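You operate a simulated robot arm through the tools that you are given. There is no shell and no other tool. Be economical: measure what you need, move in short steps, check, and stop when the job is done.

You run a simulated robot arm. Do the job below in one go: nothing can be reset, and whatever is moved stays where it is left.

TASK
Load the blue disc into the grey meter and keep one reading.
Fine: load it with the slider at DARK; swing the blue arm over it, push the slider to OPEN, leave both so, and press KEEP once.
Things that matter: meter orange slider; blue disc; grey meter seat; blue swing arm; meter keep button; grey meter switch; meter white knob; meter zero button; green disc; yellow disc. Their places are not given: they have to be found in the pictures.

The check looks at the end state, three seconds after you hand in, the way a careful person would. Anything else that was tipped, shoved, dropped, spilled or broken makes it a failure.

THE ROBOT
A 7-joint arm with a two-finger parallel gripper, fixed in place. Base frame: the origin is at the foot of the arm, x ahead of it, y to its left, z up; the work surface is at about z = 0.004. Readings come in m, rad, newtons and seconds.
With the tool pointing down near the work surface it reaches from about 0.24 to 0.62 m from the base axis. Its first joint turns from -1.152 to 1.152 rad. Payload 2.6 kg.
The TCP is the grasp point between the finger pads, 0.03 m short of the fingertips. In the tool frame z runs along the fingers and y along their closing line. Largest opening 0.094 m; finger width 0.028, thickness 0.01; the body of the gripper, 0.05 by 0.096 m, starts 0.055 m behind the TCP.
Orientation is told as [roll, pitch, yaw] about the base's x, y, z axes, in that order, counted from this pose: with the fingers straight down and closing along the base's y, the tool's x points along the base's -x, its y along +y and its z along -z.

THE INTERFACE
- The arm moves only by the tool play_rows. Its arguments are lists of equal length, an entry for each row: "delta_rot": the turn, a rotation vector about the base's x, y, z in units of 90 degrees (1.0 is 90 degrees), a list of three; "offset": the shift along the base's x, y, z in units of 300 mm (1.0 is 300 mm), a list of three; "hand": the finger opening in m, from 0 to 0.094. In form: {"delta_rot": [[rx, ry, rz], ...], "offset": [[x, y, z], ...], "hand": [hand, ...]}. A call has 1 to 20 rows; each row is the pose to reach, as a shift and turn from the pose commanded when the call began. A call with a number of a shift or a turn outside -1 to 1 is refused whole. Each row takes 0.2 s and may step no farther than 0.05 m and 0.15 rad from the row before; otherwise, or with a gripper value out of range, the whole call is refused. Where a pose cannot be reached the arm comes as near as it can. A force on the tool above 90 N (or 10 N above the force at the start of the call, whichever is more), or a blocked arm, ends the call early, and 0.2 s more pass. Each finger travels about 0.072 m/s and halts on what it meets, pressing with about 25 N; the grip force reading is that of the motor and also rises with nothing between the fingers. The clock runs only during rows and for 0.2 s after the last one: add rows that repeat a pose to give the fingers time. It gives the time, the measured TCP pose, the force on the tool (base axes), the opening and the grip force at its end, in the units of the frame above (readings bear some noise).
- Cameras (640 x 400 px; columns grow to the right, rows downward): "scene" is fixed at [0.0438, 0.4376, 0.573]; the picture's right is [-0.70, -0.71, 0.00], its down [-0.35, 0.34, -0.87] and it looks along [0.62, -0.61, -0.49] (base axes); focal length 316 px, centre (320, 200). "wrist" rides on the gripper at [-0.037, 0, -0.058] in the tool frame; the picture's right is [0.00, -1.00, 0.00], its down [0.97, 0.00, -0.24] and it looks along [0.24, 0.00, 0.97] (tool axes); focal length 218 px, centre (320, 200).
- grab_frame(camera): a new picture of that camera. No time passes.
- probe_pixels(camera, pixels): for up to 12 pixels [column, row] of the newest picture of that camera ("zoom" is the newest enlarged one), the place [x, y, z] in the base frame of the surface seen there, good to about 0.002 m. No time passes.
- enlarge(camera, box): a new picture of the part [left, top, right, bottom] of that camera's present view, enlarged. No time passes.
- close_job(): hands the job in; it is judged then, once.

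Go step by step. Measure first, check grasps and placings, and put right what went wrong. The budget is 80 turns and 38 pictures, counting those below and the enlarged ones. Unless the task says otherwise, let go and move clear before handing in, and close with one line.

The tools are called after "Request:" as a command line: name --argument value ..., lists and objects as JSON in quotes. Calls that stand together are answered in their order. play_rows: Moves the arm, as the interface text tells. Its arguments: {"type":"object","properties":{"delta_rot":{"type":"array"},"offset":{"type":"array"},"hand":{"type":"array"}},"required":["delta_rot","offset","hand"]} The other tools are called the same way: grab_frame (camera) takes a picture; probe_pixels (camera, pixels) gives the place of the surface under pixels of a picture; enlarge (camera, box) takes an enlarged picture of a part of a camera's view; close_job () hands the job in.

At the start:

```text
t: 0.0
tcp_pos: [0.3739, -0.0269, 0.4035]
tcp_rot: [0.0, 0.0, 0.001]
contact_force: [0.1, -0.4, -0.3]
opening: 0.094
gripper_force: 0.1
```

scene: 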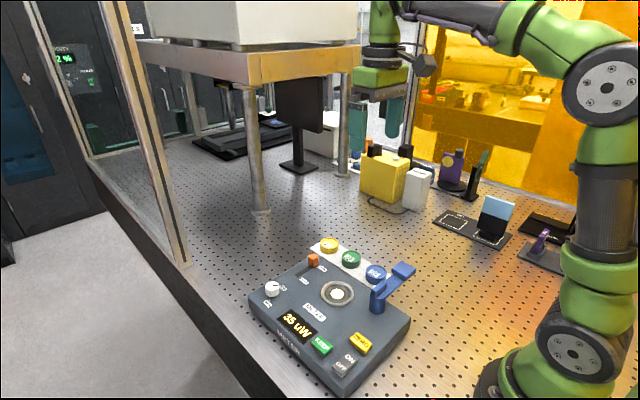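
wrist: 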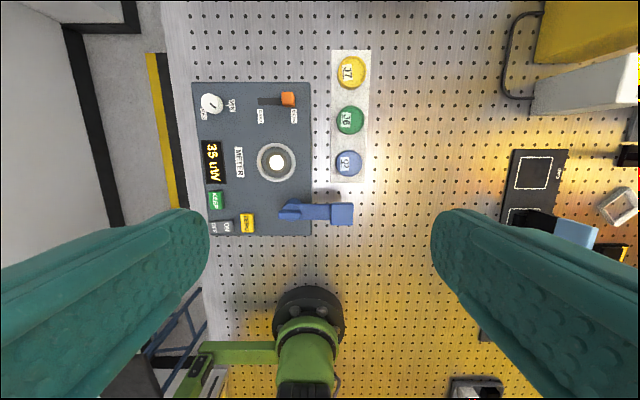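

The meter is in view in both pictures, with the blue disc at wrist (348,163) and the slider at (288,99). I'll enlarge both views to read the labels.

Request:
enlarge --camera "wrist" --box '[180, 40, 380, 250]'

Request:
enlarge --camera "scene" --box '[240, 225, 430, 395]'

Request:
probe_pixels --camera "wrist" --pixels '[[348, 163], [288, 99], [264, 101], [277, 162], [261, 150], [342, 214], [290, 212], [216, 200], [247, 223], [230, 140], [312, 90], [368, 175]]'

```text
1.90 times, centred on (280, 145) of wrist
```

zoom: 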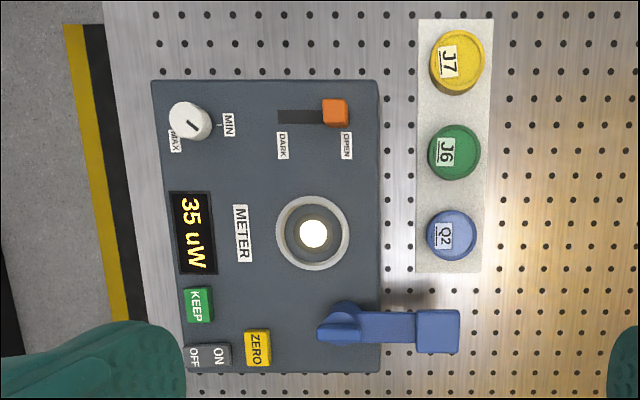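

```text
2.35 times, centred on (335, 310) of scene
```

zoom: 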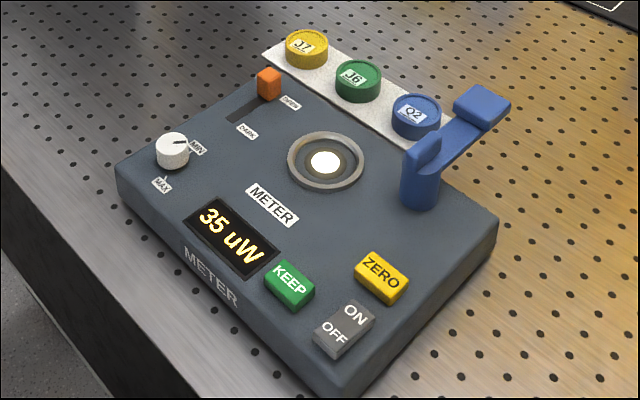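

```text
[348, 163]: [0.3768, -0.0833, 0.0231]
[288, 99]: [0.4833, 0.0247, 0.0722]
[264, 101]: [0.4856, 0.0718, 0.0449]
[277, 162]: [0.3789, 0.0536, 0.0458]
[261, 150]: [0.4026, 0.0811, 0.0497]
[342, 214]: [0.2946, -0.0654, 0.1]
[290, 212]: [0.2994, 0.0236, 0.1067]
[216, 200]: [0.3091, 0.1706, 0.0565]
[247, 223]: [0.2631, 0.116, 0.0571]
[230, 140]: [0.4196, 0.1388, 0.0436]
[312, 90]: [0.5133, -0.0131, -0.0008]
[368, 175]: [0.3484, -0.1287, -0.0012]
```

The slider stands at OPEN (orange, zoom (335,112)), and the blue swing arm is parked off to the side. I'll measure details in the scene zoom.

Request:
probe_pixels --camera "zoom" --pixels '[[268, 75], [268, 92], [238, 112], [416, 106], [416, 132], [290, 160], [363, 160], [325, 137], [325, 162], [421, 150], [482, 105], [455, 140]]'

Request:
enlarge --camera "wrist" --box '[250, 130, 370, 240]'

```text
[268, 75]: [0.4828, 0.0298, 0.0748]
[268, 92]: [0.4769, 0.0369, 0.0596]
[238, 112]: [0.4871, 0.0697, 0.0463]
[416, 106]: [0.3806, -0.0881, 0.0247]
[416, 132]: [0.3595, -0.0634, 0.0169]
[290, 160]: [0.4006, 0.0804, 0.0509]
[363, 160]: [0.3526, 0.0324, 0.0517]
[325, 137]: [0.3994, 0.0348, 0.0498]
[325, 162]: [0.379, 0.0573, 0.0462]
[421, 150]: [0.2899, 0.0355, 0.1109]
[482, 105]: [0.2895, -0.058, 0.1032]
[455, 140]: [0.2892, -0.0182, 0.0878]
```

```text
3.64 times, centred on (310, 185) of wrist
```

zoom: 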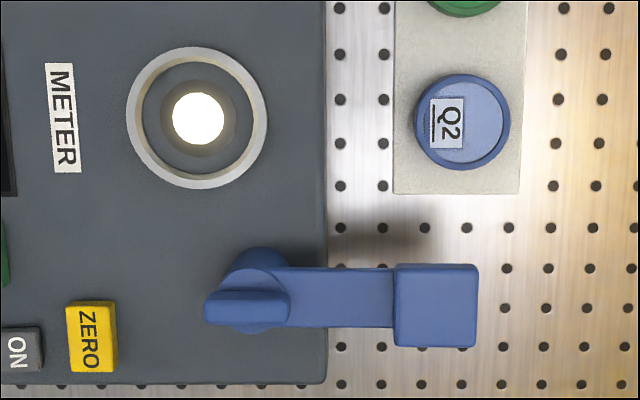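

Request:
probe_pixels --camera "zoom" --pixels '[[464, 75], [464, 170], [413, 122], [509, 122], [197, 50], [197, 185], [130, 117], [264, 117], [435, 268], [435, 344], [474, 305], [398, 305]]'

Request:
probe_pixels --camera "wrist" --pixels '[[282, 93], [293, 93], [282, 104], [294, 104], [259, 101], [272, 101], [216, 193], [216, 207], [221, 200], [211, 200], [270, 204], [325, 212]]'

```text
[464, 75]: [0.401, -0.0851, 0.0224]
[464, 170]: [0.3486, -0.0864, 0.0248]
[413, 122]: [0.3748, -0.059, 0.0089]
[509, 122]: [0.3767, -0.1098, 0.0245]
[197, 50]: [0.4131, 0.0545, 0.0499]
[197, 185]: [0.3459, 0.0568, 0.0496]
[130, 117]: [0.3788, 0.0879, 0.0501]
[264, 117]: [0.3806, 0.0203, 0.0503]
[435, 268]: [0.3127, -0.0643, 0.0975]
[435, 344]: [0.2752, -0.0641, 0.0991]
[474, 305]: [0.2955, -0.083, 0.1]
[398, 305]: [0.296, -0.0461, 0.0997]
```

```text
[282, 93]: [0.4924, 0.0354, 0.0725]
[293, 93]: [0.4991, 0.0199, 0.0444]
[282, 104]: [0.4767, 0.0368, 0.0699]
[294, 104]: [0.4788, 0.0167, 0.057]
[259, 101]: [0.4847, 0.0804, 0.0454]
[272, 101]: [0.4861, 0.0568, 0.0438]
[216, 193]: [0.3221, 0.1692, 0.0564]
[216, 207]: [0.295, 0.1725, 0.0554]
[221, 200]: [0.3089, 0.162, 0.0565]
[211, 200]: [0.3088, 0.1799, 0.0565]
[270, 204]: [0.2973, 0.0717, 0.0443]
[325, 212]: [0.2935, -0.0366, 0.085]
```

The knob is at (0.4845,0.027), the disc at (0.376,-0.084), the seat at (0.379,0.055) and the paddle at (0.295,-0.0645). I'm moving above the slider knob with the fingers partly closed.

Request:
play_rows --delta_rot '[[0, 0, 0], [0, 0, 0], [0, 0, 0], [0, 0, 0], [0, 0, 0], [0, 0, 0], [0, 0, 0], [0, 0, 0], [0, 0, 0], [0, 0, 0]]' --offset '[[0.046, 0.0225, -0.11], [0.092, 0.045, -0.22], [0.138, 0.0675, -0.33], [0.184, 0.09, -0.44], [0.23, 0.1125, -0.55], [0.276, 0.135, -0.66], [0.322, 0.158, -0.77], [0.368, 0.18, -0.88], [0.368, 0.18, -0.88], [0.368, 0.18, -0.88]]' --hand '[0.08, 0.06, 0.05, 0.05, 0.05, 0.05, 0.05, 0.05, 0.05, 0.05]'

Request:
grab_frame --camera "wrist"

```text
t: 2.2
tcp_pos: [0.4842, 0.0276, 0.1408]
tcp_rot: [-0.001, -0.001, 0.0]
contact_force: [0.4, 0.4, -0.4]
opening: 0.0499
gripper_force: 0.0
```

```text
32 pictures are left
```

wrist: 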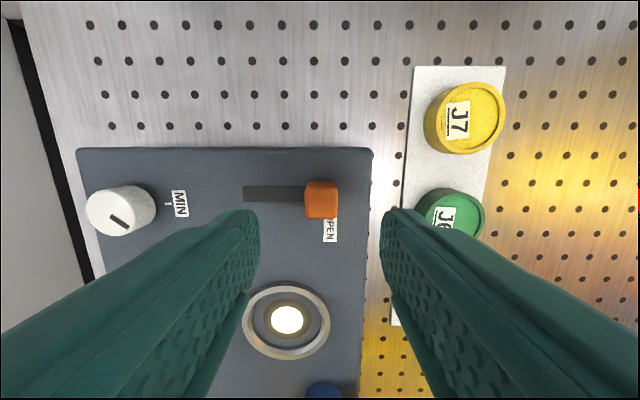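

The knob (321,200) is centred between the fingers. I'll measure the slot ends before descending.

Request:
probe_pixels --camera "wrist" --pixels '[[243, 193], [250, 193], [300, 193], [307, 185], [336, 185], [321, 190], [321, 216], [308, 210], [336, 212], [370, 150]]'

Request:
play_rows --delta_rot '[[0, 0, 0], [0, 0, 0], [0, 0, 0], [0, 0, 0], [0, 0, 0], [0, 0, 0]]' --offset '[[0, -0.002, -0.1], [0, -0.002, -0.19], [0, -0.002, -0.19], [0, -0.002, -0.19], [0, -0.002, -0.19], [0, -0.002, -0.19]]' --hand '[0.05, 0.05, 0.03, 0.022, 0.022, 0.022]'

```text
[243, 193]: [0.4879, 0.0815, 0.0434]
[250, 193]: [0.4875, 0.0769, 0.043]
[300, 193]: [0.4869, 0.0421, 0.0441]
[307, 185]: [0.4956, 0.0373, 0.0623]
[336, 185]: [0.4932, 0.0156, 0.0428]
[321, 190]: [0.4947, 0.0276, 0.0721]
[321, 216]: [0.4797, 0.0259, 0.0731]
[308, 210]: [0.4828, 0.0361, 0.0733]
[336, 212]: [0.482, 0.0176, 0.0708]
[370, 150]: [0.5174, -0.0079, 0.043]
```

```text
t: 3.6
tcp_pos: [0.4859, 0.0271, 0.0835]
tcp_rot: [0.0, 0.0, 0.0]
contact_force: [0.0, 0.3, 0.2]
opening: 0.0219
gripper_force: 0.1
```

The fingers loosely straddle the knob, and the slot ends near y=0.0815. I'm sliding toward DARK slowly.

Request:
play_rows --delta_rot '[[0, 0, 0], [0, 0, 0], [0, 0, 0], [0, 0, 0], [0, 0, 0], [0, 0, 0], [0, 0, 0], [0, 0, 0]]' --offset '[[0, 0.02, 0], [0, 0.04, 0], [0, 0.06, 0], [0, 0.08, 0], [0, 0.1, 0], [0, 0.12, 0], [0, 0.133, 0], [0, 0.133, 0]]' --hand '[0.022, 0.022, 0.022, 0.022, 0.022, 0.022, 0.022, 0.022]'

Request:
enlarge --camera "scene" --box '[240, 225, 430, 345]'

Request:
grab_frame --camera "wrist"

```text
t: 5.4
tcp_pos: [0.4834, 0.067, 0.0832]
tcp_rot: [-0.002, -0.001, 0.001]
contact_force: [0.0, 0.0, -0.6]
opening: 0.0219
gripper_force: 0.2
```

```text
3.33 times, centred on (335, 285) of scene
```

zoom: 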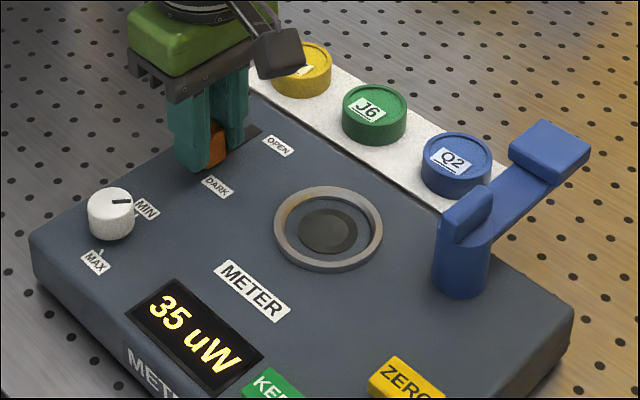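

```text
30 pictures are left
```

wrist: 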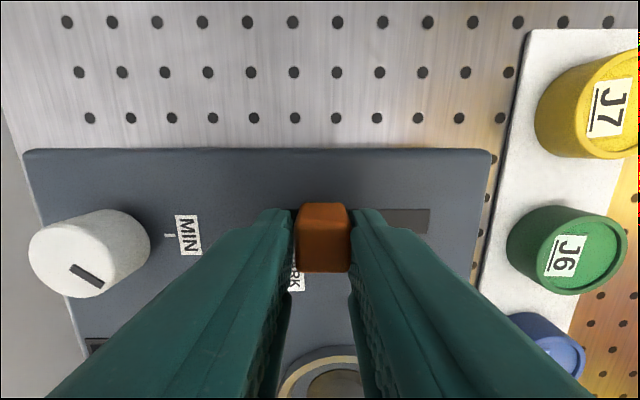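

The seat lamp has gone out (zoom (328,230)). I'll push a few mm more to find the DARK end stop.

Request:
probe_pixels --camera "wrist" --pixels '[[428, 220], [296, 215], [322, 212], [348, 220]]'

Request:
play_rows --delta_rot '[[0, 0, 0], [0, 0, 0], [0, 0, 0], [0, 0, 0], [0, 0, 0]]' --offset '[[0, 0.005, 0], [0, 0.01, 0], [0, 0.015, 0], [0, 0.02, 0], [0, 0.02, 0]]' --hand '[0.022, 0.022, 0.022, 0.022, 0.022]'

```text
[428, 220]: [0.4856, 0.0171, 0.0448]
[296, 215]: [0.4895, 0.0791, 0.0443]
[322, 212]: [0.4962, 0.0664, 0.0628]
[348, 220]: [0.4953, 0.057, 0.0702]
```

```text
t: 6.6
tcp_pos: [0.484, 0.0717, 0.0838]
tcp_rot: [0.001, 0.0, 0.0]
contact_force: [0.5, 0.9, 0.7]
opening: 0.0221
gripper_force: 0.0
```

The slot spans y=0.017–0.0815, so DARK is a knob centre near 0.0715. I'll nudge 2 mm more, feeling for the stop.

Request:
play_rows --delta_rot '[[0, 0, 0], [0, 0, 0], [0, 0, 0]]' --offset '[[0, 0.003, 0], [0, 0.006, 0], [0, 0.006, 0]]' --hand '[0.022, 0.022, 0.022]'

```text
t: 7.4
tcp_pos: [0.4841, 0.0737, 0.082]
tcp_rot: [-0.001, 0.0, -0.002]
contact_force: [-0.8, -0.3, -0.2]
opening: 0.0221
gripper_force: 0.3
```

No stop force yet, but the knob should be about at the DARK end. I'll open, rise straight up and look.

Request:
play_rows --delta_rot '[[0, 0, 0], [0, 0, 0], [0, 0, 0], [0, 0, 0], [0, 0, 0]]' --offset '[[0, 0, 0], [0, 0, 0], [0, 0, 0.13], [0, 0, 0.28], [0, 0, 0.28]]' --hand '[0.035, 0.05, 0.06, 0.06, 0.06]'

Request:
grab_frame --camera "wrist"

```text
t: 8.6
tcp_pos: [0.4846, 0.0715, 0.1675]
tcp_rot: [0.001, -0.001, 0.0]
contact_force: [-0.2, 0.2, 0.0]
opening: 0.0599
gripper_force: 0.1
```

```text
29 pictures are left
```

wrist: 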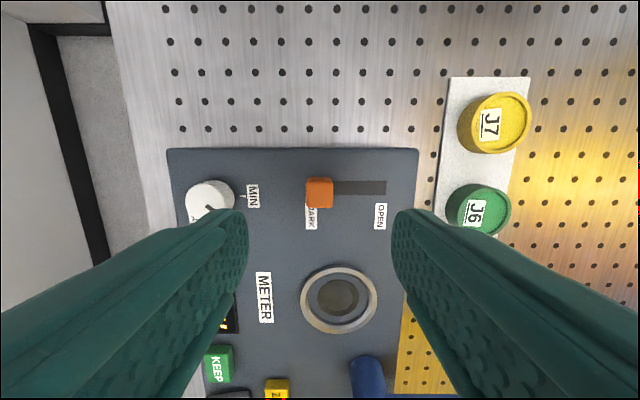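

The slider is at DARK (knob (319,192) at the left end). Moving above the blue disc.

Request:
play_rows --delta_rot '[[0, 0, 0], [0, 0, 0], [0, 0, 0], [0, 0, 0], [0, 0, 0], [0, 0, 0], [0, 0, 0]]' --offset '[[-0.07, -0.105, 0], [-0.14, -0.21, 0], [-0.21, -0.315, 0], [-0.28, -0.42, 0], [-0.36, -0.52, -0.02], [-0.36, -0.52, -0.08], [-0.36, -0.52, -0.08]]' --hand '[0.06, 0.07, 0.085, 0.085, 0.085, 0.085, 0.085]'

Request:
grab_frame --camera "wrist"

```text
t: 10.2
tcp_pos: [0.3748, -0.0809, 0.1411]
tcp_rot: [-0.001, -0.002, -0.001]
contact_force: [0.1, 0.6, -0.5]
opening: 0.0851
gripper_force: 0.0
```

```text
28 pictures are left
```

wrist: 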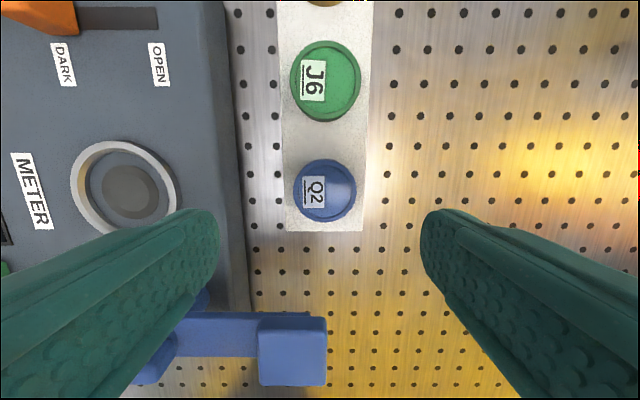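

Request:
probe_pixels --camera "wrist" --pixels '[[325, 161], [325, 212], [300, 188], [354, 188], [325, 219], [325, 227], [82, 186], [170, 186], [126, 148], [126, 225], [100, 186], [155, 186]]'

```text
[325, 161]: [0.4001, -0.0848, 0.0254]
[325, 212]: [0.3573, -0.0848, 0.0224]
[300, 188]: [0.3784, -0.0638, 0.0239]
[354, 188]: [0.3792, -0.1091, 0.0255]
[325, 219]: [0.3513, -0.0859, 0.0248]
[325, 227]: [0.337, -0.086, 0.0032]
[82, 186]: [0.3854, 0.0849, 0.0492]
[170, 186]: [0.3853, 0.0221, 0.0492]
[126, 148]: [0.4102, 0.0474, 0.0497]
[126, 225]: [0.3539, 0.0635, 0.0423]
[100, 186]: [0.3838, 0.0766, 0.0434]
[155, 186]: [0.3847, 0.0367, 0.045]
```

The disc centre is (0.376,-0.0845) and its top is at 0.0245. I'm descending and gripping its upper part.

Request:
play_rows --delta_rot '[[0, 0, 0], [0, 0, 0], [0, 0, 0], [0, 0, 0], [0, 0, 0], [0, 0, 0], [0, 0, 0]]' --offset '[[0, -0.009, -0.12], [0, -0.009, -0.24], [0, -0.009, -0.328], [0, -0.009, -0.328], [0, -0.009, -0.328], [0, -0.009, -0.328], [0, -0.009, -0.328]]' --hand '[0.085, 0.085, 0.085, 0.065, 0.045, 0.045, 0.045]'

```text
t: 11.8
tcp_pos: [0.3759, -0.0826, 0.0444]
tcp_rot: [0.0, 0.0, 0.0]
contact_force: [0.1, 0.0, -0.3]
opening: 0.0506
gripper_force: 25.2
```

Gripped firmly (opening 0.0506). Lifting and carrying above the seat.

Request:
play_rows --delta_rot '[[0, 0, 0], [0, 0, 0], [0, 0, 0], [0, 0, 0], [0, 0, 0], [0, 0, 0], [0, 0, 0], [0, 0, 0]]' --offset '[[0, 0, 0.1], [0, 0, 0.2], [0, 0, 0.28], [0.003, 0.12, 0.28], [0.006, 0.24, 0.28], [0.009, 0.36, 0.28], [0.01, 0.462, 0.28], [0.01, 0.462, 0.28]]' --hand '[0.045, 0.045, 0.045, 0.045, 0.045, 0.045, 0.045, 0.045]'

Request:
grab_frame --camera "wrist"

Request:
enlarge --camera "scene" --box '[240, 205, 430, 345]'

```text
t: 13.6
tcp_pos: [0.3789, 0.0542, 0.1272]
tcp_rot: [0.001, -0.002, 0.0]
contact_force: [0.4, -0.1, -0.9]
opening: 0.0507
gripper_force: 25.1
```

```text
27 pictures are left
```

wrist: 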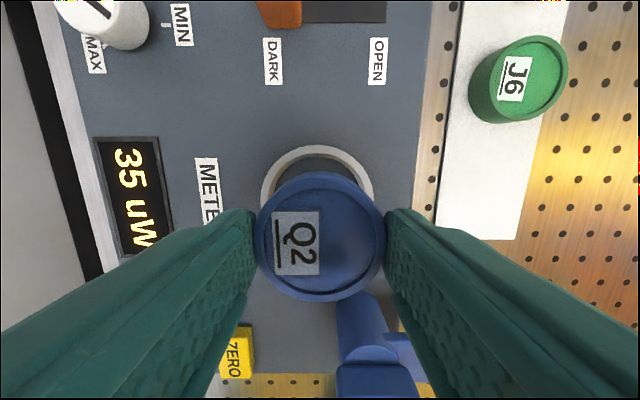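

```text
2.86 times, centred on (335, 275) of scene
```

zoom: 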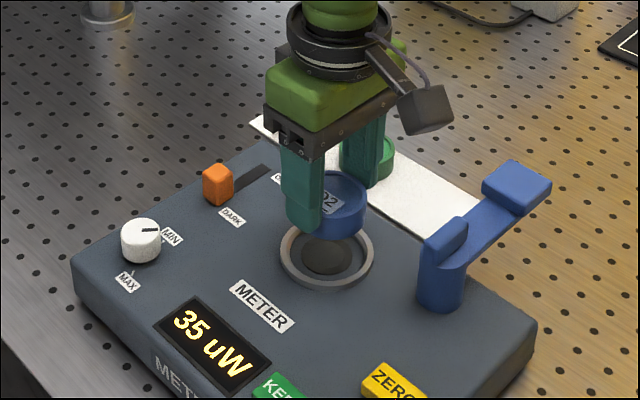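

The disc hangs level over the ring. I'll verify its centre against the ring before lowering.

Request:
probe_pixels --camera "wrist" --pixels '[[320, 176], [320, 297], [262, 235], [379, 235], [264, 190], [371, 190], [317, 148], [317, 156]]'

```text
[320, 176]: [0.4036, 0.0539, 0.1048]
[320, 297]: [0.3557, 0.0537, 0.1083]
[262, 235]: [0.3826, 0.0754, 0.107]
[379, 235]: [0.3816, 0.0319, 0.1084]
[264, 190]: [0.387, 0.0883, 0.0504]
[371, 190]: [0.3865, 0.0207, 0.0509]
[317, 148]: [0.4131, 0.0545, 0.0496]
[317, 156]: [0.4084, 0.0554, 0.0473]
```

Disc centre (0.3797,0.054) matches the seat centre, so I'm lowering to just above seating.

Request:
play_rows --delta_rot '[[0, 0, 0], [0, 0, 0], [0, 0, 0], [0, 0, 0], [0, 0, 0], [0, 0, 0]]' --offset '[[0, 0, -0.05], [0, 0, -0.1], [0, 0, -0.125], [0, 0, -0.14], [0, 0, -0.147], [0, 0, -0.147]]' --hand '[0.045, 0.045, 0.045, 0.045, 0.045, 0.045]'

Request:
enlarge --camera "scene" --box '[280, 240, 400, 330]'

```text
t: 15.0
tcp_pos: [0.3786, 0.053, 0.0837]
tcp_rot: [0.0, -0.002, 0.0]
contact_force: [-5.9, -1.3, 20.9]
opening: 0.0509
gripper_force: 25.2
```

```text
4.44 times, centred on (340, 285) of scene
```

zoom: 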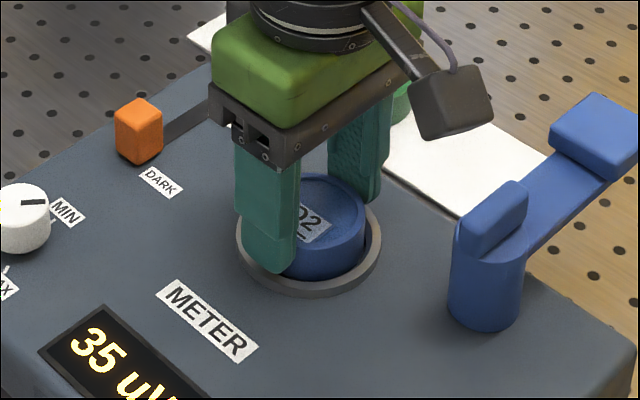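

There is a 21 N upward contact, and the disc appears to be in the ring. I'll open, rise and inspect.

Request:
play_rows --delta_rot '[[0, 0, 0], [0, 0, 0], [0, 0, 0], [0, 0, 0], [0, 0, 0], [0, 0, 0]]' --offset '[[0, 0, 0.002], [0, 0, 0.004], [0, 0, 0.1], [0, 0, 0.2], [0, 0, 0.3], [0, 0, 0.3]]' --hand '[0.065, 0.075, 0.075, 0.075, 0.06, 0.05]'

Request:
grab_frame --camera "wrist"

Request:
enlarge --camera "scene" --box '[280, 240, 400, 330]'

```text
t: 16.4
tcp_pos: [0.3785, 0.0548, 0.1734]
tcp_rot: [0.0, -0.002, 0.0]
contact_force: [-0.3, -0.8, -0.2]
opening: 0.0502
gripper_force: 0.0
```

```text
24 pictures are left
```

wrist: 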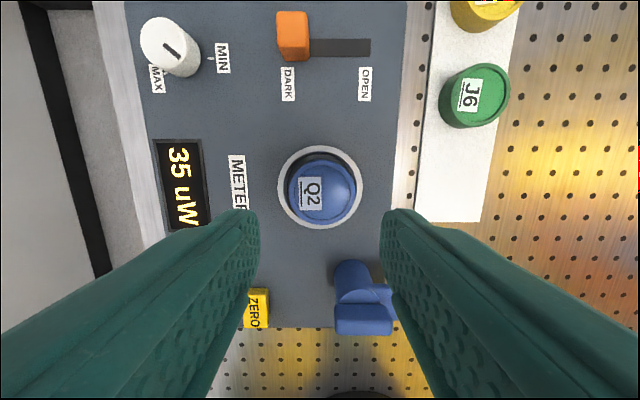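

```text
4.44 times, centred on (340, 285) of scene
```

zoom: 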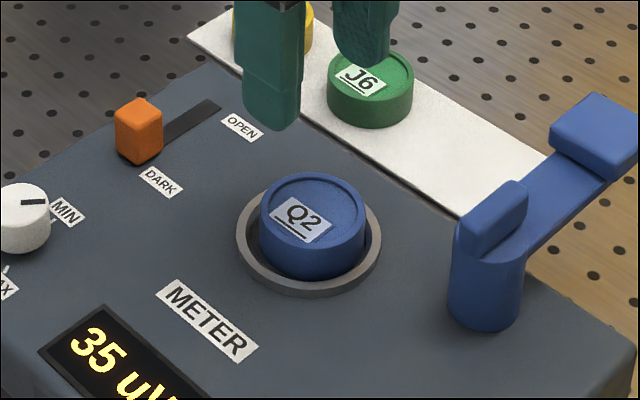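

The disc sits in the ring. I'll check that its top is level and take the pivot and paddle geometry.

Request:
probe_pixels --camera "wrist" --pixels '[[322, 160], [322, 212], [293, 185], [352, 185], [338, 185], [320, 152]]'

Request:
probe_pixels --camera "zoom" --pixels '[[290, 180], [330, 265], [270, 240], [350, 200], [487, 230], [575, 135], [540, 235], [575, 170], [498, 205], [605, 172]]'

```text
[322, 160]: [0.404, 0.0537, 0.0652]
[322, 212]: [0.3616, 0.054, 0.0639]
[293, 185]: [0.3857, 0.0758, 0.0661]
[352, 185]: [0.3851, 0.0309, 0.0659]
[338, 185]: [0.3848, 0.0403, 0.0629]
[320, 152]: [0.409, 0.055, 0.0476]
```

```text
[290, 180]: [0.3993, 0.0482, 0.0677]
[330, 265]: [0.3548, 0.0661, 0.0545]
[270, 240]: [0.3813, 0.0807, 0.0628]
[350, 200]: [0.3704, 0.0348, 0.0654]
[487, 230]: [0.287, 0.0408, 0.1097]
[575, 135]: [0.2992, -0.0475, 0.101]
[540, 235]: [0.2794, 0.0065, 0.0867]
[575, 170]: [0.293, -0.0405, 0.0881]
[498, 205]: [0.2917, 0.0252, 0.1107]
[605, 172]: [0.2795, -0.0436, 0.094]
```

The disc is seated level (top ≈0.065 all round). I'm moving above the paddle and turning the tool -90° so the fingers can straddle it.

Request:
play_rows --delta_rot '[[0, 0, -0.09], [0, 0, -0.18], [0, 0, -0.27], [0, 0, -0.36], [0, 0, -0.45], [0, 0, -0.54], [0, 0, -0.63], [0, 0, -0.72], [0, 0, -0.81], [0, 0, -0.9], [0, 0, -0.98], [0, 0, -1.0], [0, 0, -1.0]]' --offset '[[-0.025, -0.036, 0], [-0.051, -0.072, 0], [-0.077, -0.108, 0], [-0.102, -0.144, 0], [-0.128, -0.18, 0], [-0.153, -0.215, 0], [-0.179, -0.25, 0], [-0.204, -0.287, 0], [-0.23, -0.323, 0], [-0.255, -0.36, 0], [-0.281, -0.395, 0], [-0.281, -0.395, 0], [-0.281, -0.395, 0]]' --hand '[0.06, 0.06, 0.06, 0.06, 0.06, 0.06, 0.06, 0.06, 0.06, 0.06, 0.06, 0.06, 0.06]'

Request:
grab_frame --camera "wrist"

```text
t: 19.2
tcp_pos: [0.2931, -0.065, 0.1747]
tcp_rot: [0.0, 0.001, -1.572]
contact_force: [-0.1, 0.0, -0.4]
opening: 0.0599
gripper_force: 0.1
```

```text
22 pictures are left
```

wrist: 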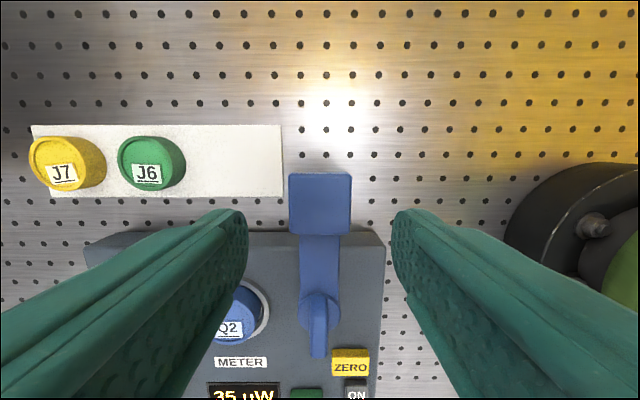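

The paddle (320,203) is centred between the fingers. I'll measure the pivot and the arm thickness.

Request:
probe_pixels --camera "wrist" --pixels '[[290, 190], [350, 190], [320, 175], [320, 230], [303, 310], [337, 310], [319, 298], [319, 330], [319, 355], [303, 262], [338, 262], [319, 290]]'

```text
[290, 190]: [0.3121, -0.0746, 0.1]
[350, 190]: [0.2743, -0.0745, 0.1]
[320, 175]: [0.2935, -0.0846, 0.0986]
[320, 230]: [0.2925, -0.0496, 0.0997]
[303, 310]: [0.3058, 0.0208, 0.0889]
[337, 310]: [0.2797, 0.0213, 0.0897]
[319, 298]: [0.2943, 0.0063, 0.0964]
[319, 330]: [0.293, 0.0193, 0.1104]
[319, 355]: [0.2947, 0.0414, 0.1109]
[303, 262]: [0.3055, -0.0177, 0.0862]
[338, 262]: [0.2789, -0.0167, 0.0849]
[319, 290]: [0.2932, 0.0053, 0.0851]
```

Pivot is ≈(0.294,0.024) with radius ≈0.0895, so the swing to the seat is about +109°. I'm descending to straddle the paddle, then narrowing.

Request:
play_rows --delta_rot '[[0, 0, 0], [0, 0, 0], [0, 0, 0], [0, 0, 0], [0, 0, 0]]' --offset '[[-0.002, -0.002, -0.1], [-0.003, -0.003, -0.203], [-0.003, -0.003, -0.203], [-0.003, -0.003, -0.203], [-0.003, -0.003, -0.203]]' --hand '[0.06, 0.06, 0.05, 0.042, 0.042]'

Request:
play_rows --delta_rot '[[0, 0, 0.0889], [0, 0, 0.1778], [0, 0, 0.2667], [0, 0, 0.3556], [0, 0, 0.4444], [0, 0, 0.5333], [0, 0, 0.6222], [0, 0, 0.6222]]' --offset '[[0.0413, 0.0029, 0], [0.0818, 0.0115, 0], [0.1207, 0.0257, 0], [0.1572, 0.0451, 0], [0.1907, 0.0694, 0], [0.2205, 0.0982, 0], [0.246, 0.1308, 0], [0.246, 0.1308, 0]]' --hand '[0.042, 0.042, 0.042, 0.042, 0.042, 0.042, 0.042, 0.042]'

Request:
enlarge --camera "scene" --box '[250, 220, 430, 340]'

```text
t: 20.4
tcp_pos: [0.2939, -0.0653, 0.1141]
tcp_rot: [0.001, -0.001, -1.571]
contact_force: [-0.4, 0.6, -0.7]
opening: 0.042
gripper_force: 0.0
```

```text
t: 22.2
tcp_pos: [0.3675, -0.0251, 0.1143]
tcp_rot: [-0.001, 0.0, -0.59]
contact_force: [-0.3, -0.1, -0.9]
opening: 0.0421
gripper_force: 0.0
```

```text
3.33 times, centred on (340, 280) of scene
```

zoom: 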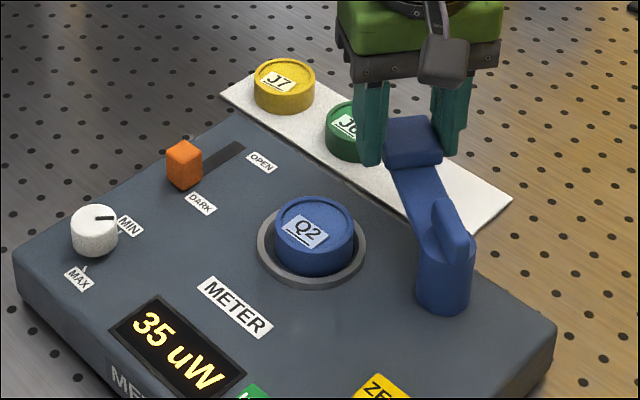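

The arm follows cleanly. Continuing the arc to the seat.

Request:
play_rows --delta_rot '[[0, 0, 0.0889], [0, 0, 0.1778], [0, 0, 0.2667], [0, 0, 0.3556], [0, 0, 0.4444], [0, 0, 0.5333], [0, 0, 0.6056], [0, 0, 0.6056]]' --offset '[[0.0207, 0.0358, 0], [0.0362, 0.0742, 0], [0.0462, 0.1144, 0], [0.0506, 0.1556, 0], [0.0491, 0.1969, 0], [0.0419, 0.2377, 0], [0.032, 0.2698, 0], [0.032, 0.2698, 0]]' --hand '[0.042, 0.042, 0.042, 0.042, 0.042, 0.042, 0.042, 0.042]'

Request:
grab_frame --camera "wrist"

Request:
enlarge --camera "scene" --box '[250, 220, 430, 340]'

```text
t: 24.0
tcp_pos: [0.376, 0.0552, 0.1146]
tcp_rot: [-0.001, 0.0, 0.36]
contact_force: [0.7, -1.5, -1.2]
opening: 0.0434
gripper_force: 0.9
```

```text
20 pictures are left
```

wrist: 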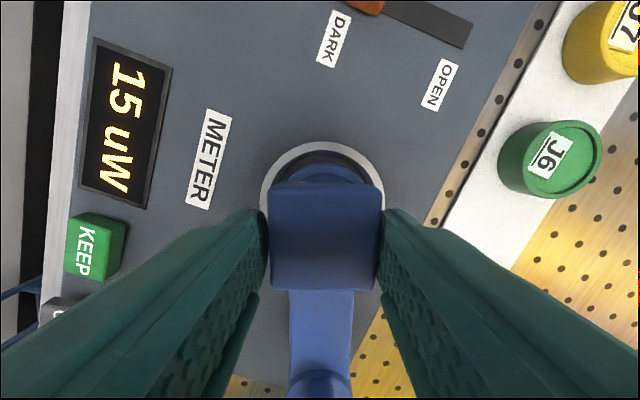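

```text
3.33 times, centred on (340, 280) of scene
```

zoom: 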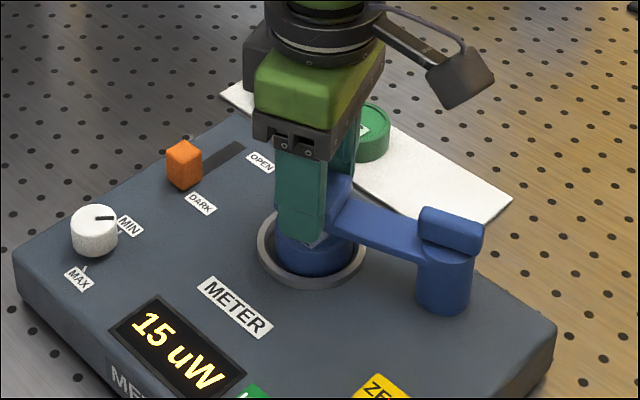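

The display changed to 15 uW and the paddle is over the disc. I'll open, rise and verify alignment.

Request:
play_rows --delta_rot '[[0, 0, 0], [0, 0, 0], [0, 0, 0], [0, 0, 0], [0, 0, 0]]' --offset '[[0, 0, 0], [0, 0, 0.1], [0, 0, 0.2], [0, 0, 0.3], [0, 0, 0.3]]' --hand '[0.055, 0.06, 0.06, 0.06, 0.06]'

Request:
grab_frame --camera "wrist"

```text
t: 25.2
tcp_pos: [0.3768, 0.0559, 0.2028]
tcp_rot: [0.0, 0.0, 0.357]
contact_force: [0.1, -0.2, -0.3]
opening: 0.0602
gripper_force: 0.1
```

```text
18 pictures are left
```

wrist: 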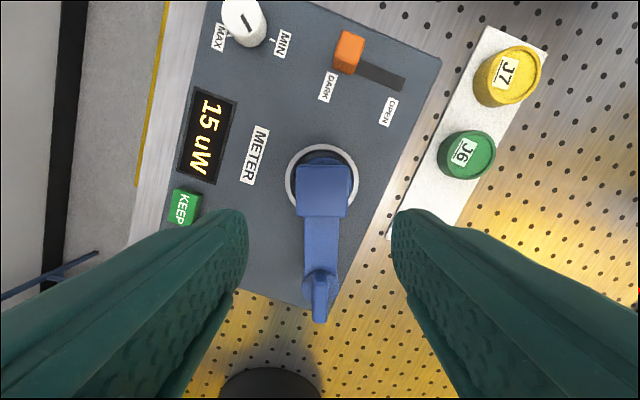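

Request:
probe_pixels --camera "wrist" --pixels '[[299, 190], [350, 190], [325, 168], [322, 213], [325, 190], [320, 282], [320, 318], [348, 42], [358, 58], [403, 82]]'

```text
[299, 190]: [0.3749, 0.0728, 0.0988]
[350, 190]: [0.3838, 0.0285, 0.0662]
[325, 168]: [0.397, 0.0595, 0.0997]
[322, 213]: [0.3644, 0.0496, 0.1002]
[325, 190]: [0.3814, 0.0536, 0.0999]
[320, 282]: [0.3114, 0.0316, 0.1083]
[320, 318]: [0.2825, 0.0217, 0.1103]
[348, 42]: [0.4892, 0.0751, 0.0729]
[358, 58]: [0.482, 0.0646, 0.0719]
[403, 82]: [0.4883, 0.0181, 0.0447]
```

The paddle centre (0.3807,0.0546) matches the seat. Now moving above the slider with yaw back to zero, then descending around the knob.

Request:
play_rows --delta_rot '[[0, 0, -0.08], [0, 0, -0.16], [0, 0, -0.2278], [0, 0, -0.2278], [0, 0, -0.2278], [0, 0, -0.2278], [0, 0, -0.2278], [0, 0, -0.2278], [0, 0, -0.2278]]' --offset '[[0.12, 0.02, 0], [0.24, 0.04, 0], [0.357, 0.056, 0], [0.357, 0.056, -0.13], [0.357, 0.056, -0.26], [0.357, 0.056, -0.4], [0.357, 0.056, -0.4], [0.357, 0.056, -0.4], [0.357, 0.056, -0.4]]' --hand '[0.05, 0.05, 0.05, 0.05, 0.05, 0.05, 0.035, 0.022, 0.022]'

Request:
play_rows --delta_rot '[[0, 0, 0], [0, 0, 0], [0, 0, 0], [0, 0, 0], [0, 0, 0], [0, 0, 0], [0, 0, 0], [0, 0, 0]]' --offset '[[0, -0.025, 0], [0, -0.05, 0], [0, -0.075, 0], [0, -0.1, 0], [0, -0.125, 0], [0, -0.145, 0], [0, -0.155, 0], [0, -0.155, 0]]' --hand '[0.022, 0.022, 0.022, 0.022, 0.022, 0.022, 0.022, 0.022]'

```text
t: 27.2
tcp_pos: [0.4832, 0.0703, 0.0827]
tcp_rot: [0.0, 0.0, -0.001]
contact_force: [-0.3, 2.8, -1.0]
opening: 0.0231
gripper_force: 1.0
```

```text
t: 29.0
tcp_pos: [0.4848, 0.025, 0.0832]
tcp_rot: [0.0, 0.0, 0.001]
contact_force: [2.1, 2.9, -1.1]
opening: 0.0232
gripper_force: 1.5
```

The slide went with about 3 N at the end. I'll open, rise and check the knob.

Request:
play_rows --delta_rot '[[0, 0, 0], [0, 0, 0], [0, 0, 0], [0, 0, 0], [0, 0, 0]]' --offset '[[0, 0, 0], [0, 0, 0], [0, 0, 0.14], [0, 0, 0.3], [0, 0, 0.3]]' --hand '[0.035, 0.05, 0.06, 0.06, 0.06]'

Request:
grab_frame --camera "wrist"

```text
t: 30.2
tcp_pos: [0.482, 0.0241, 0.1732]
tcp_rot: [0.0, -0.001, 0.0]
contact_force: [0.5, -0.4, 0.0]
opening: 0.06
gripper_force: 0.0
```

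```text
17 pictures are left
```

wrist: 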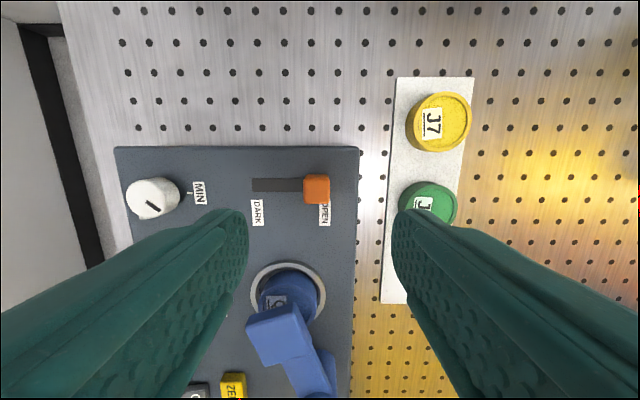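

The slider is back at OPEN. I'll check the scene for the paddle position, reading and KEEP button.

Request:
enlarge --camera "scene" --box '[240, 225, 430, 395]'

Request:
probe_pixels --camera "zoom" --pixels '[[290, 285], [268, 75], [348, 155], [268, 283], [312, 290], [285, 300], [290, 270], [260, 92]]'

```text
2.35 times, centred on (335, 310) of scene
```

zoom: 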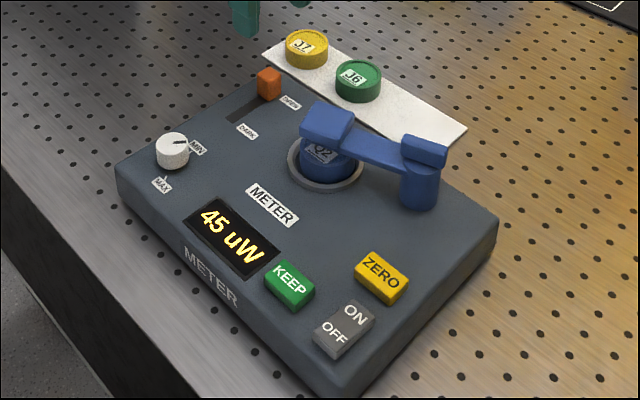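

```text
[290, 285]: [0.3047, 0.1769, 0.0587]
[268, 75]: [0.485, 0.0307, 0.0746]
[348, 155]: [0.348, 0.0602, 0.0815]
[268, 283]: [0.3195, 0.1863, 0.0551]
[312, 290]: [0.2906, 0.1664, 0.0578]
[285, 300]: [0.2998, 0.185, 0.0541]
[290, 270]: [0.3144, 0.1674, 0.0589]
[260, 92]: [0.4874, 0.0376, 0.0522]
```

The reading is 45 uW with slider OPEN and the arm over the disc. I'm moving above KEEP (0.308,0.171) with closed fingers.

Request:
play_rows --delta_rot '[[0, 0, 0], [0, 0, 0], [0, 0, 0], [0, 0, 0], [0, 0, 0], [0, 0, 0], [0, 0, 0], [0, 0, 0], [0, 0, 0]]' --offset '[[-0.098, 0.081, 0], [-0.196, 0.162, 0], [-0.294, 0.243, 0], [-0.392, 0.324, 0], [-0.49, 0.405, 0], [-0.589, 0.486, 0], [-0.589, 0.486, -0.12], [-0.589, 0.486, -0.18], [-0.589, 0.486, -0.18]]' --hand '[0.05, 0.03, 0.01, 0, 0, 0, 0, 0, 0]'

Request:
enlarge --camera "scene" --box '[240, 255, 430, 395]'

Request:
grab_frame --camera "wrist"

```text
t: 32.2
tcp_pos: [0.3076, 0.1701, 0.1183]
tcp_rot: [0.0, 0.001, 0.0]
contact_force: [0.1, -0.3, -0.6]
opening: 0.0001
gripper_force: 25.1
```

```text
2.86 times, centred on (335, 325) of scene
```

zoom: 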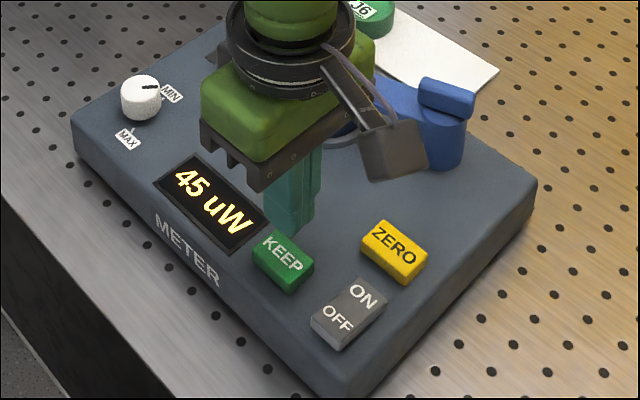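

```text
14 pictures are left
```

wrist: 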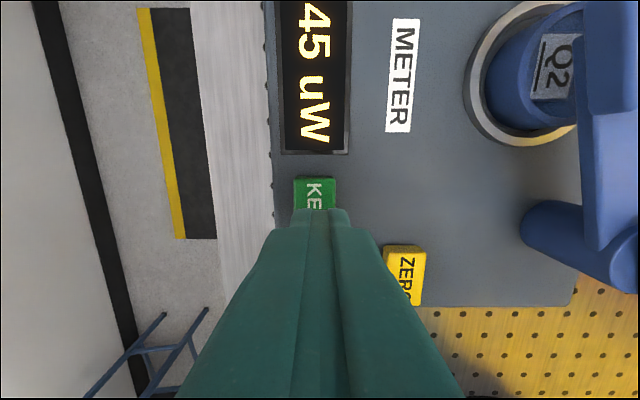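

The fingertips are right above KEEP. I'll descend to just above it, then press in small steps.

Request:
play_rows --delta_rot '[[0, 0, 0], [0, 0, 0], [0, 0, 0], [0, 0, 0], [0, 0, 0]]' --offset '[[0, 0.003, -0.05], [0, 0.003, -0.09], [0, 0.003, -0.1], [0, 0.003, -0.107], [0, 0.003, -0.107]]' --hand '[0, 0, 0, 0, 0]'

Request:
enlarge --camera "scene" --box '[270, 295, 380, 375]'

```text
t: 33.4
tcp_pos: [0.3076, 0.171, 0.0877]
tcp_rot: [0.001, -0.001, 0.0]
contact_force: [0.4, 0.2, 0.8]
opening: 0.0
gripper_force: 24.6
```

```text
5.00 times, centred on (325, 335) of scene
```

zoom: 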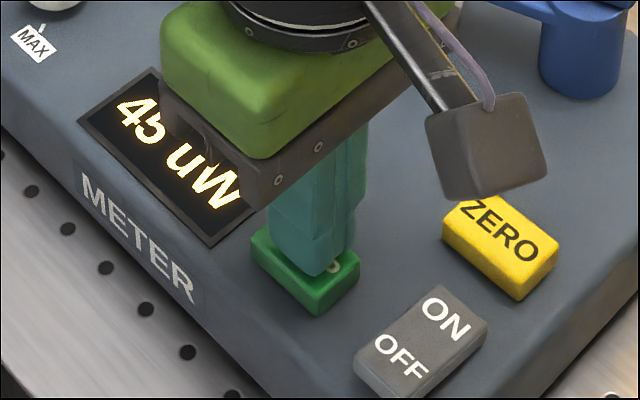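

Tips are at the button top (z≈0.058), no force yet. Pressing down monotonically 3 mm and reading force.

Request:
play_rows --delta_rot '[[0, 0, 0], [0, 0, 0], [0, 0, 0], [0, 0, 0]]' --offset '[[0, 0, -0.004], [0, 0, -0.007], [0, 0, -0.01], [0, 0, -0.01]]' --hand '[0, 0, 0, 0]'

Request:
enlarge --camera "scene" --box '[270, 295, 380, 375]'

```text
t: 34.4
tcp_pos: [0.3065, 0.1721, 0.0847]
tcp_rot: [0.001, -0.001, 0.001]
contact_force: [1.9, -0.1, 1.4]
opening: 0.0001
gripper_force: 25.3
```

```text
5.00 times, centred on (325, 335) of scene
```

zoom: 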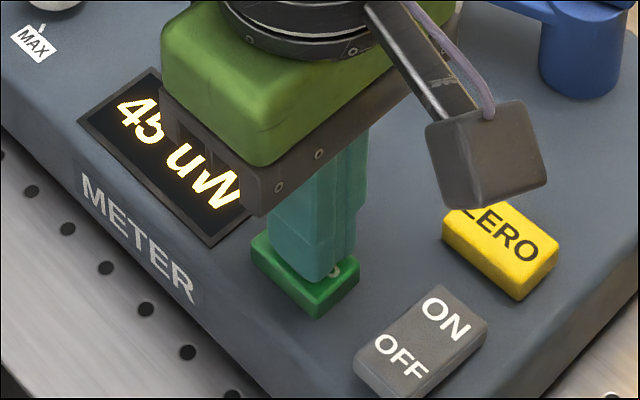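

The force is only 1.4 N with the button moving slightly and no indication yet. I'll continue pressing deeper in the same stroke.

Request:
play_rows --delta_rot '[[0, 0, 0], [0, 0, 0], [0, 0, 0], [0, 0, 0]]' --offset '[[0, 0, -0.004], [0, 0, -0.007], [0, 0, -0.01], [0, 0, -0.01]]' --hand '[0, 0, 0, 0]'

Request:
enlarge --camera "scene" --box '[270, 295, 380, 375]'

```text
t: 35.4
tcp_pos: [0.3075, 0.1719, 0.08]
tcp_rot: [-0.001, 0.002, -0.001]
contact_force: [-8.3, 1.0, 16.2]
opening: 0.0
gripper_force: 24.7
```

```text
5.00 times, centred on (325, 335) of scene
```

zoom: 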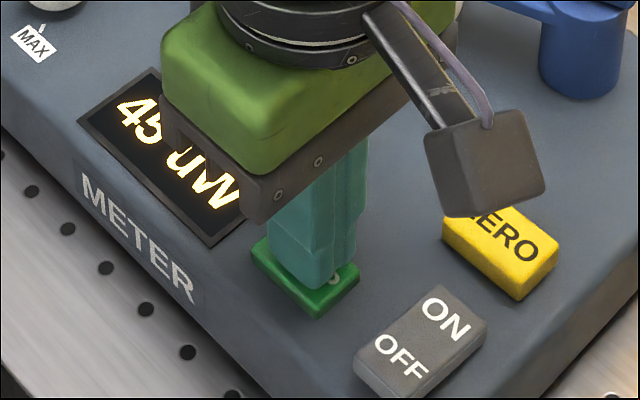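

The button has bottomed out (16 N, visibly sunk). Releasing straight up and checking the display.

Request:
play_rows --delta_rot '[[0, 0, 0], [0, 0, 0], [0, 0, 0], [0, 0, 0], [0, 0, 0], [0, 0, 0], [0, 0, 0]]' --offset '[[0, 0, 0.03], [0, 0, 0.13], [0, 0, 0.28], [0, 0, 0.43], [0, 0, 0.58], [0, 0, 0.7], [0, 0, 0.7]]' --hand '[0, 0, 0, 0, 0, 0, 0]'

Request:
enlarge --camera "scene" --box '[240, 225, 430, 395]'

Request:
grab_frame --camera "wrist"

```text
t: 37.0
tcp_pos: [0.305, 0.1712, 0.2933]
tcp_rot: [-0.001, 0.0, 0.0]
contact_force: [0.5, 0.9, -1.7]
opening: 0.0
gripper_force: 24.7
```

```text
2.35 times, centred on (335, 310) of scene
```

zoom: 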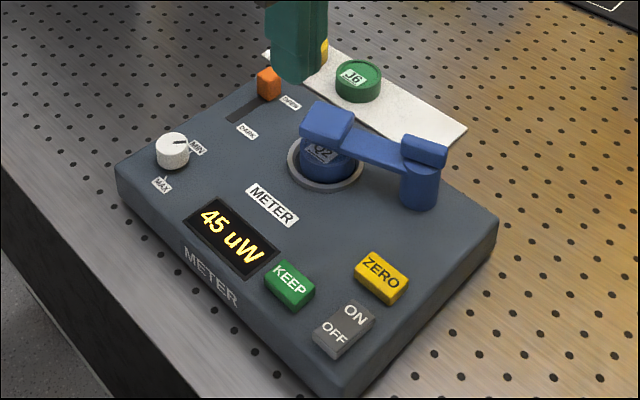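

```text
9 pictures are left
```

wrist: 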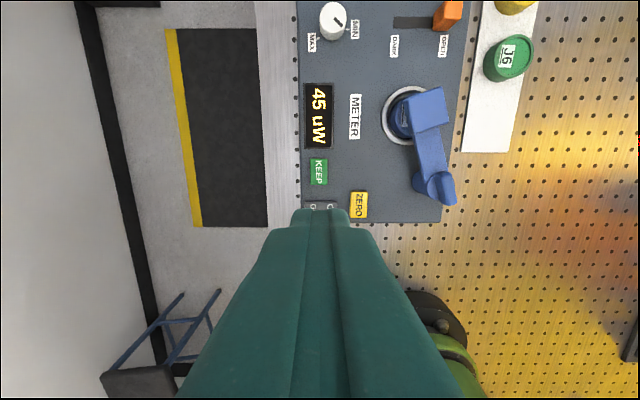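

The display shows 45 uW, KEEP was pressed once and has sprung back, the slider is at OPEN, the blue arm is over the disc, and nothing else has moved. Handing in.

Request:
close_job

```text
The job is handed in.
```

I loaded the blue disc into the seat with the slider at DARK, swung the blue arm over it, pushed the slider to OPEN and pressed KEEP once. The display read 45 uW at the end. It showed no separate sign that the reading was kept, but the button went all the way down under 16 N and sprang back.
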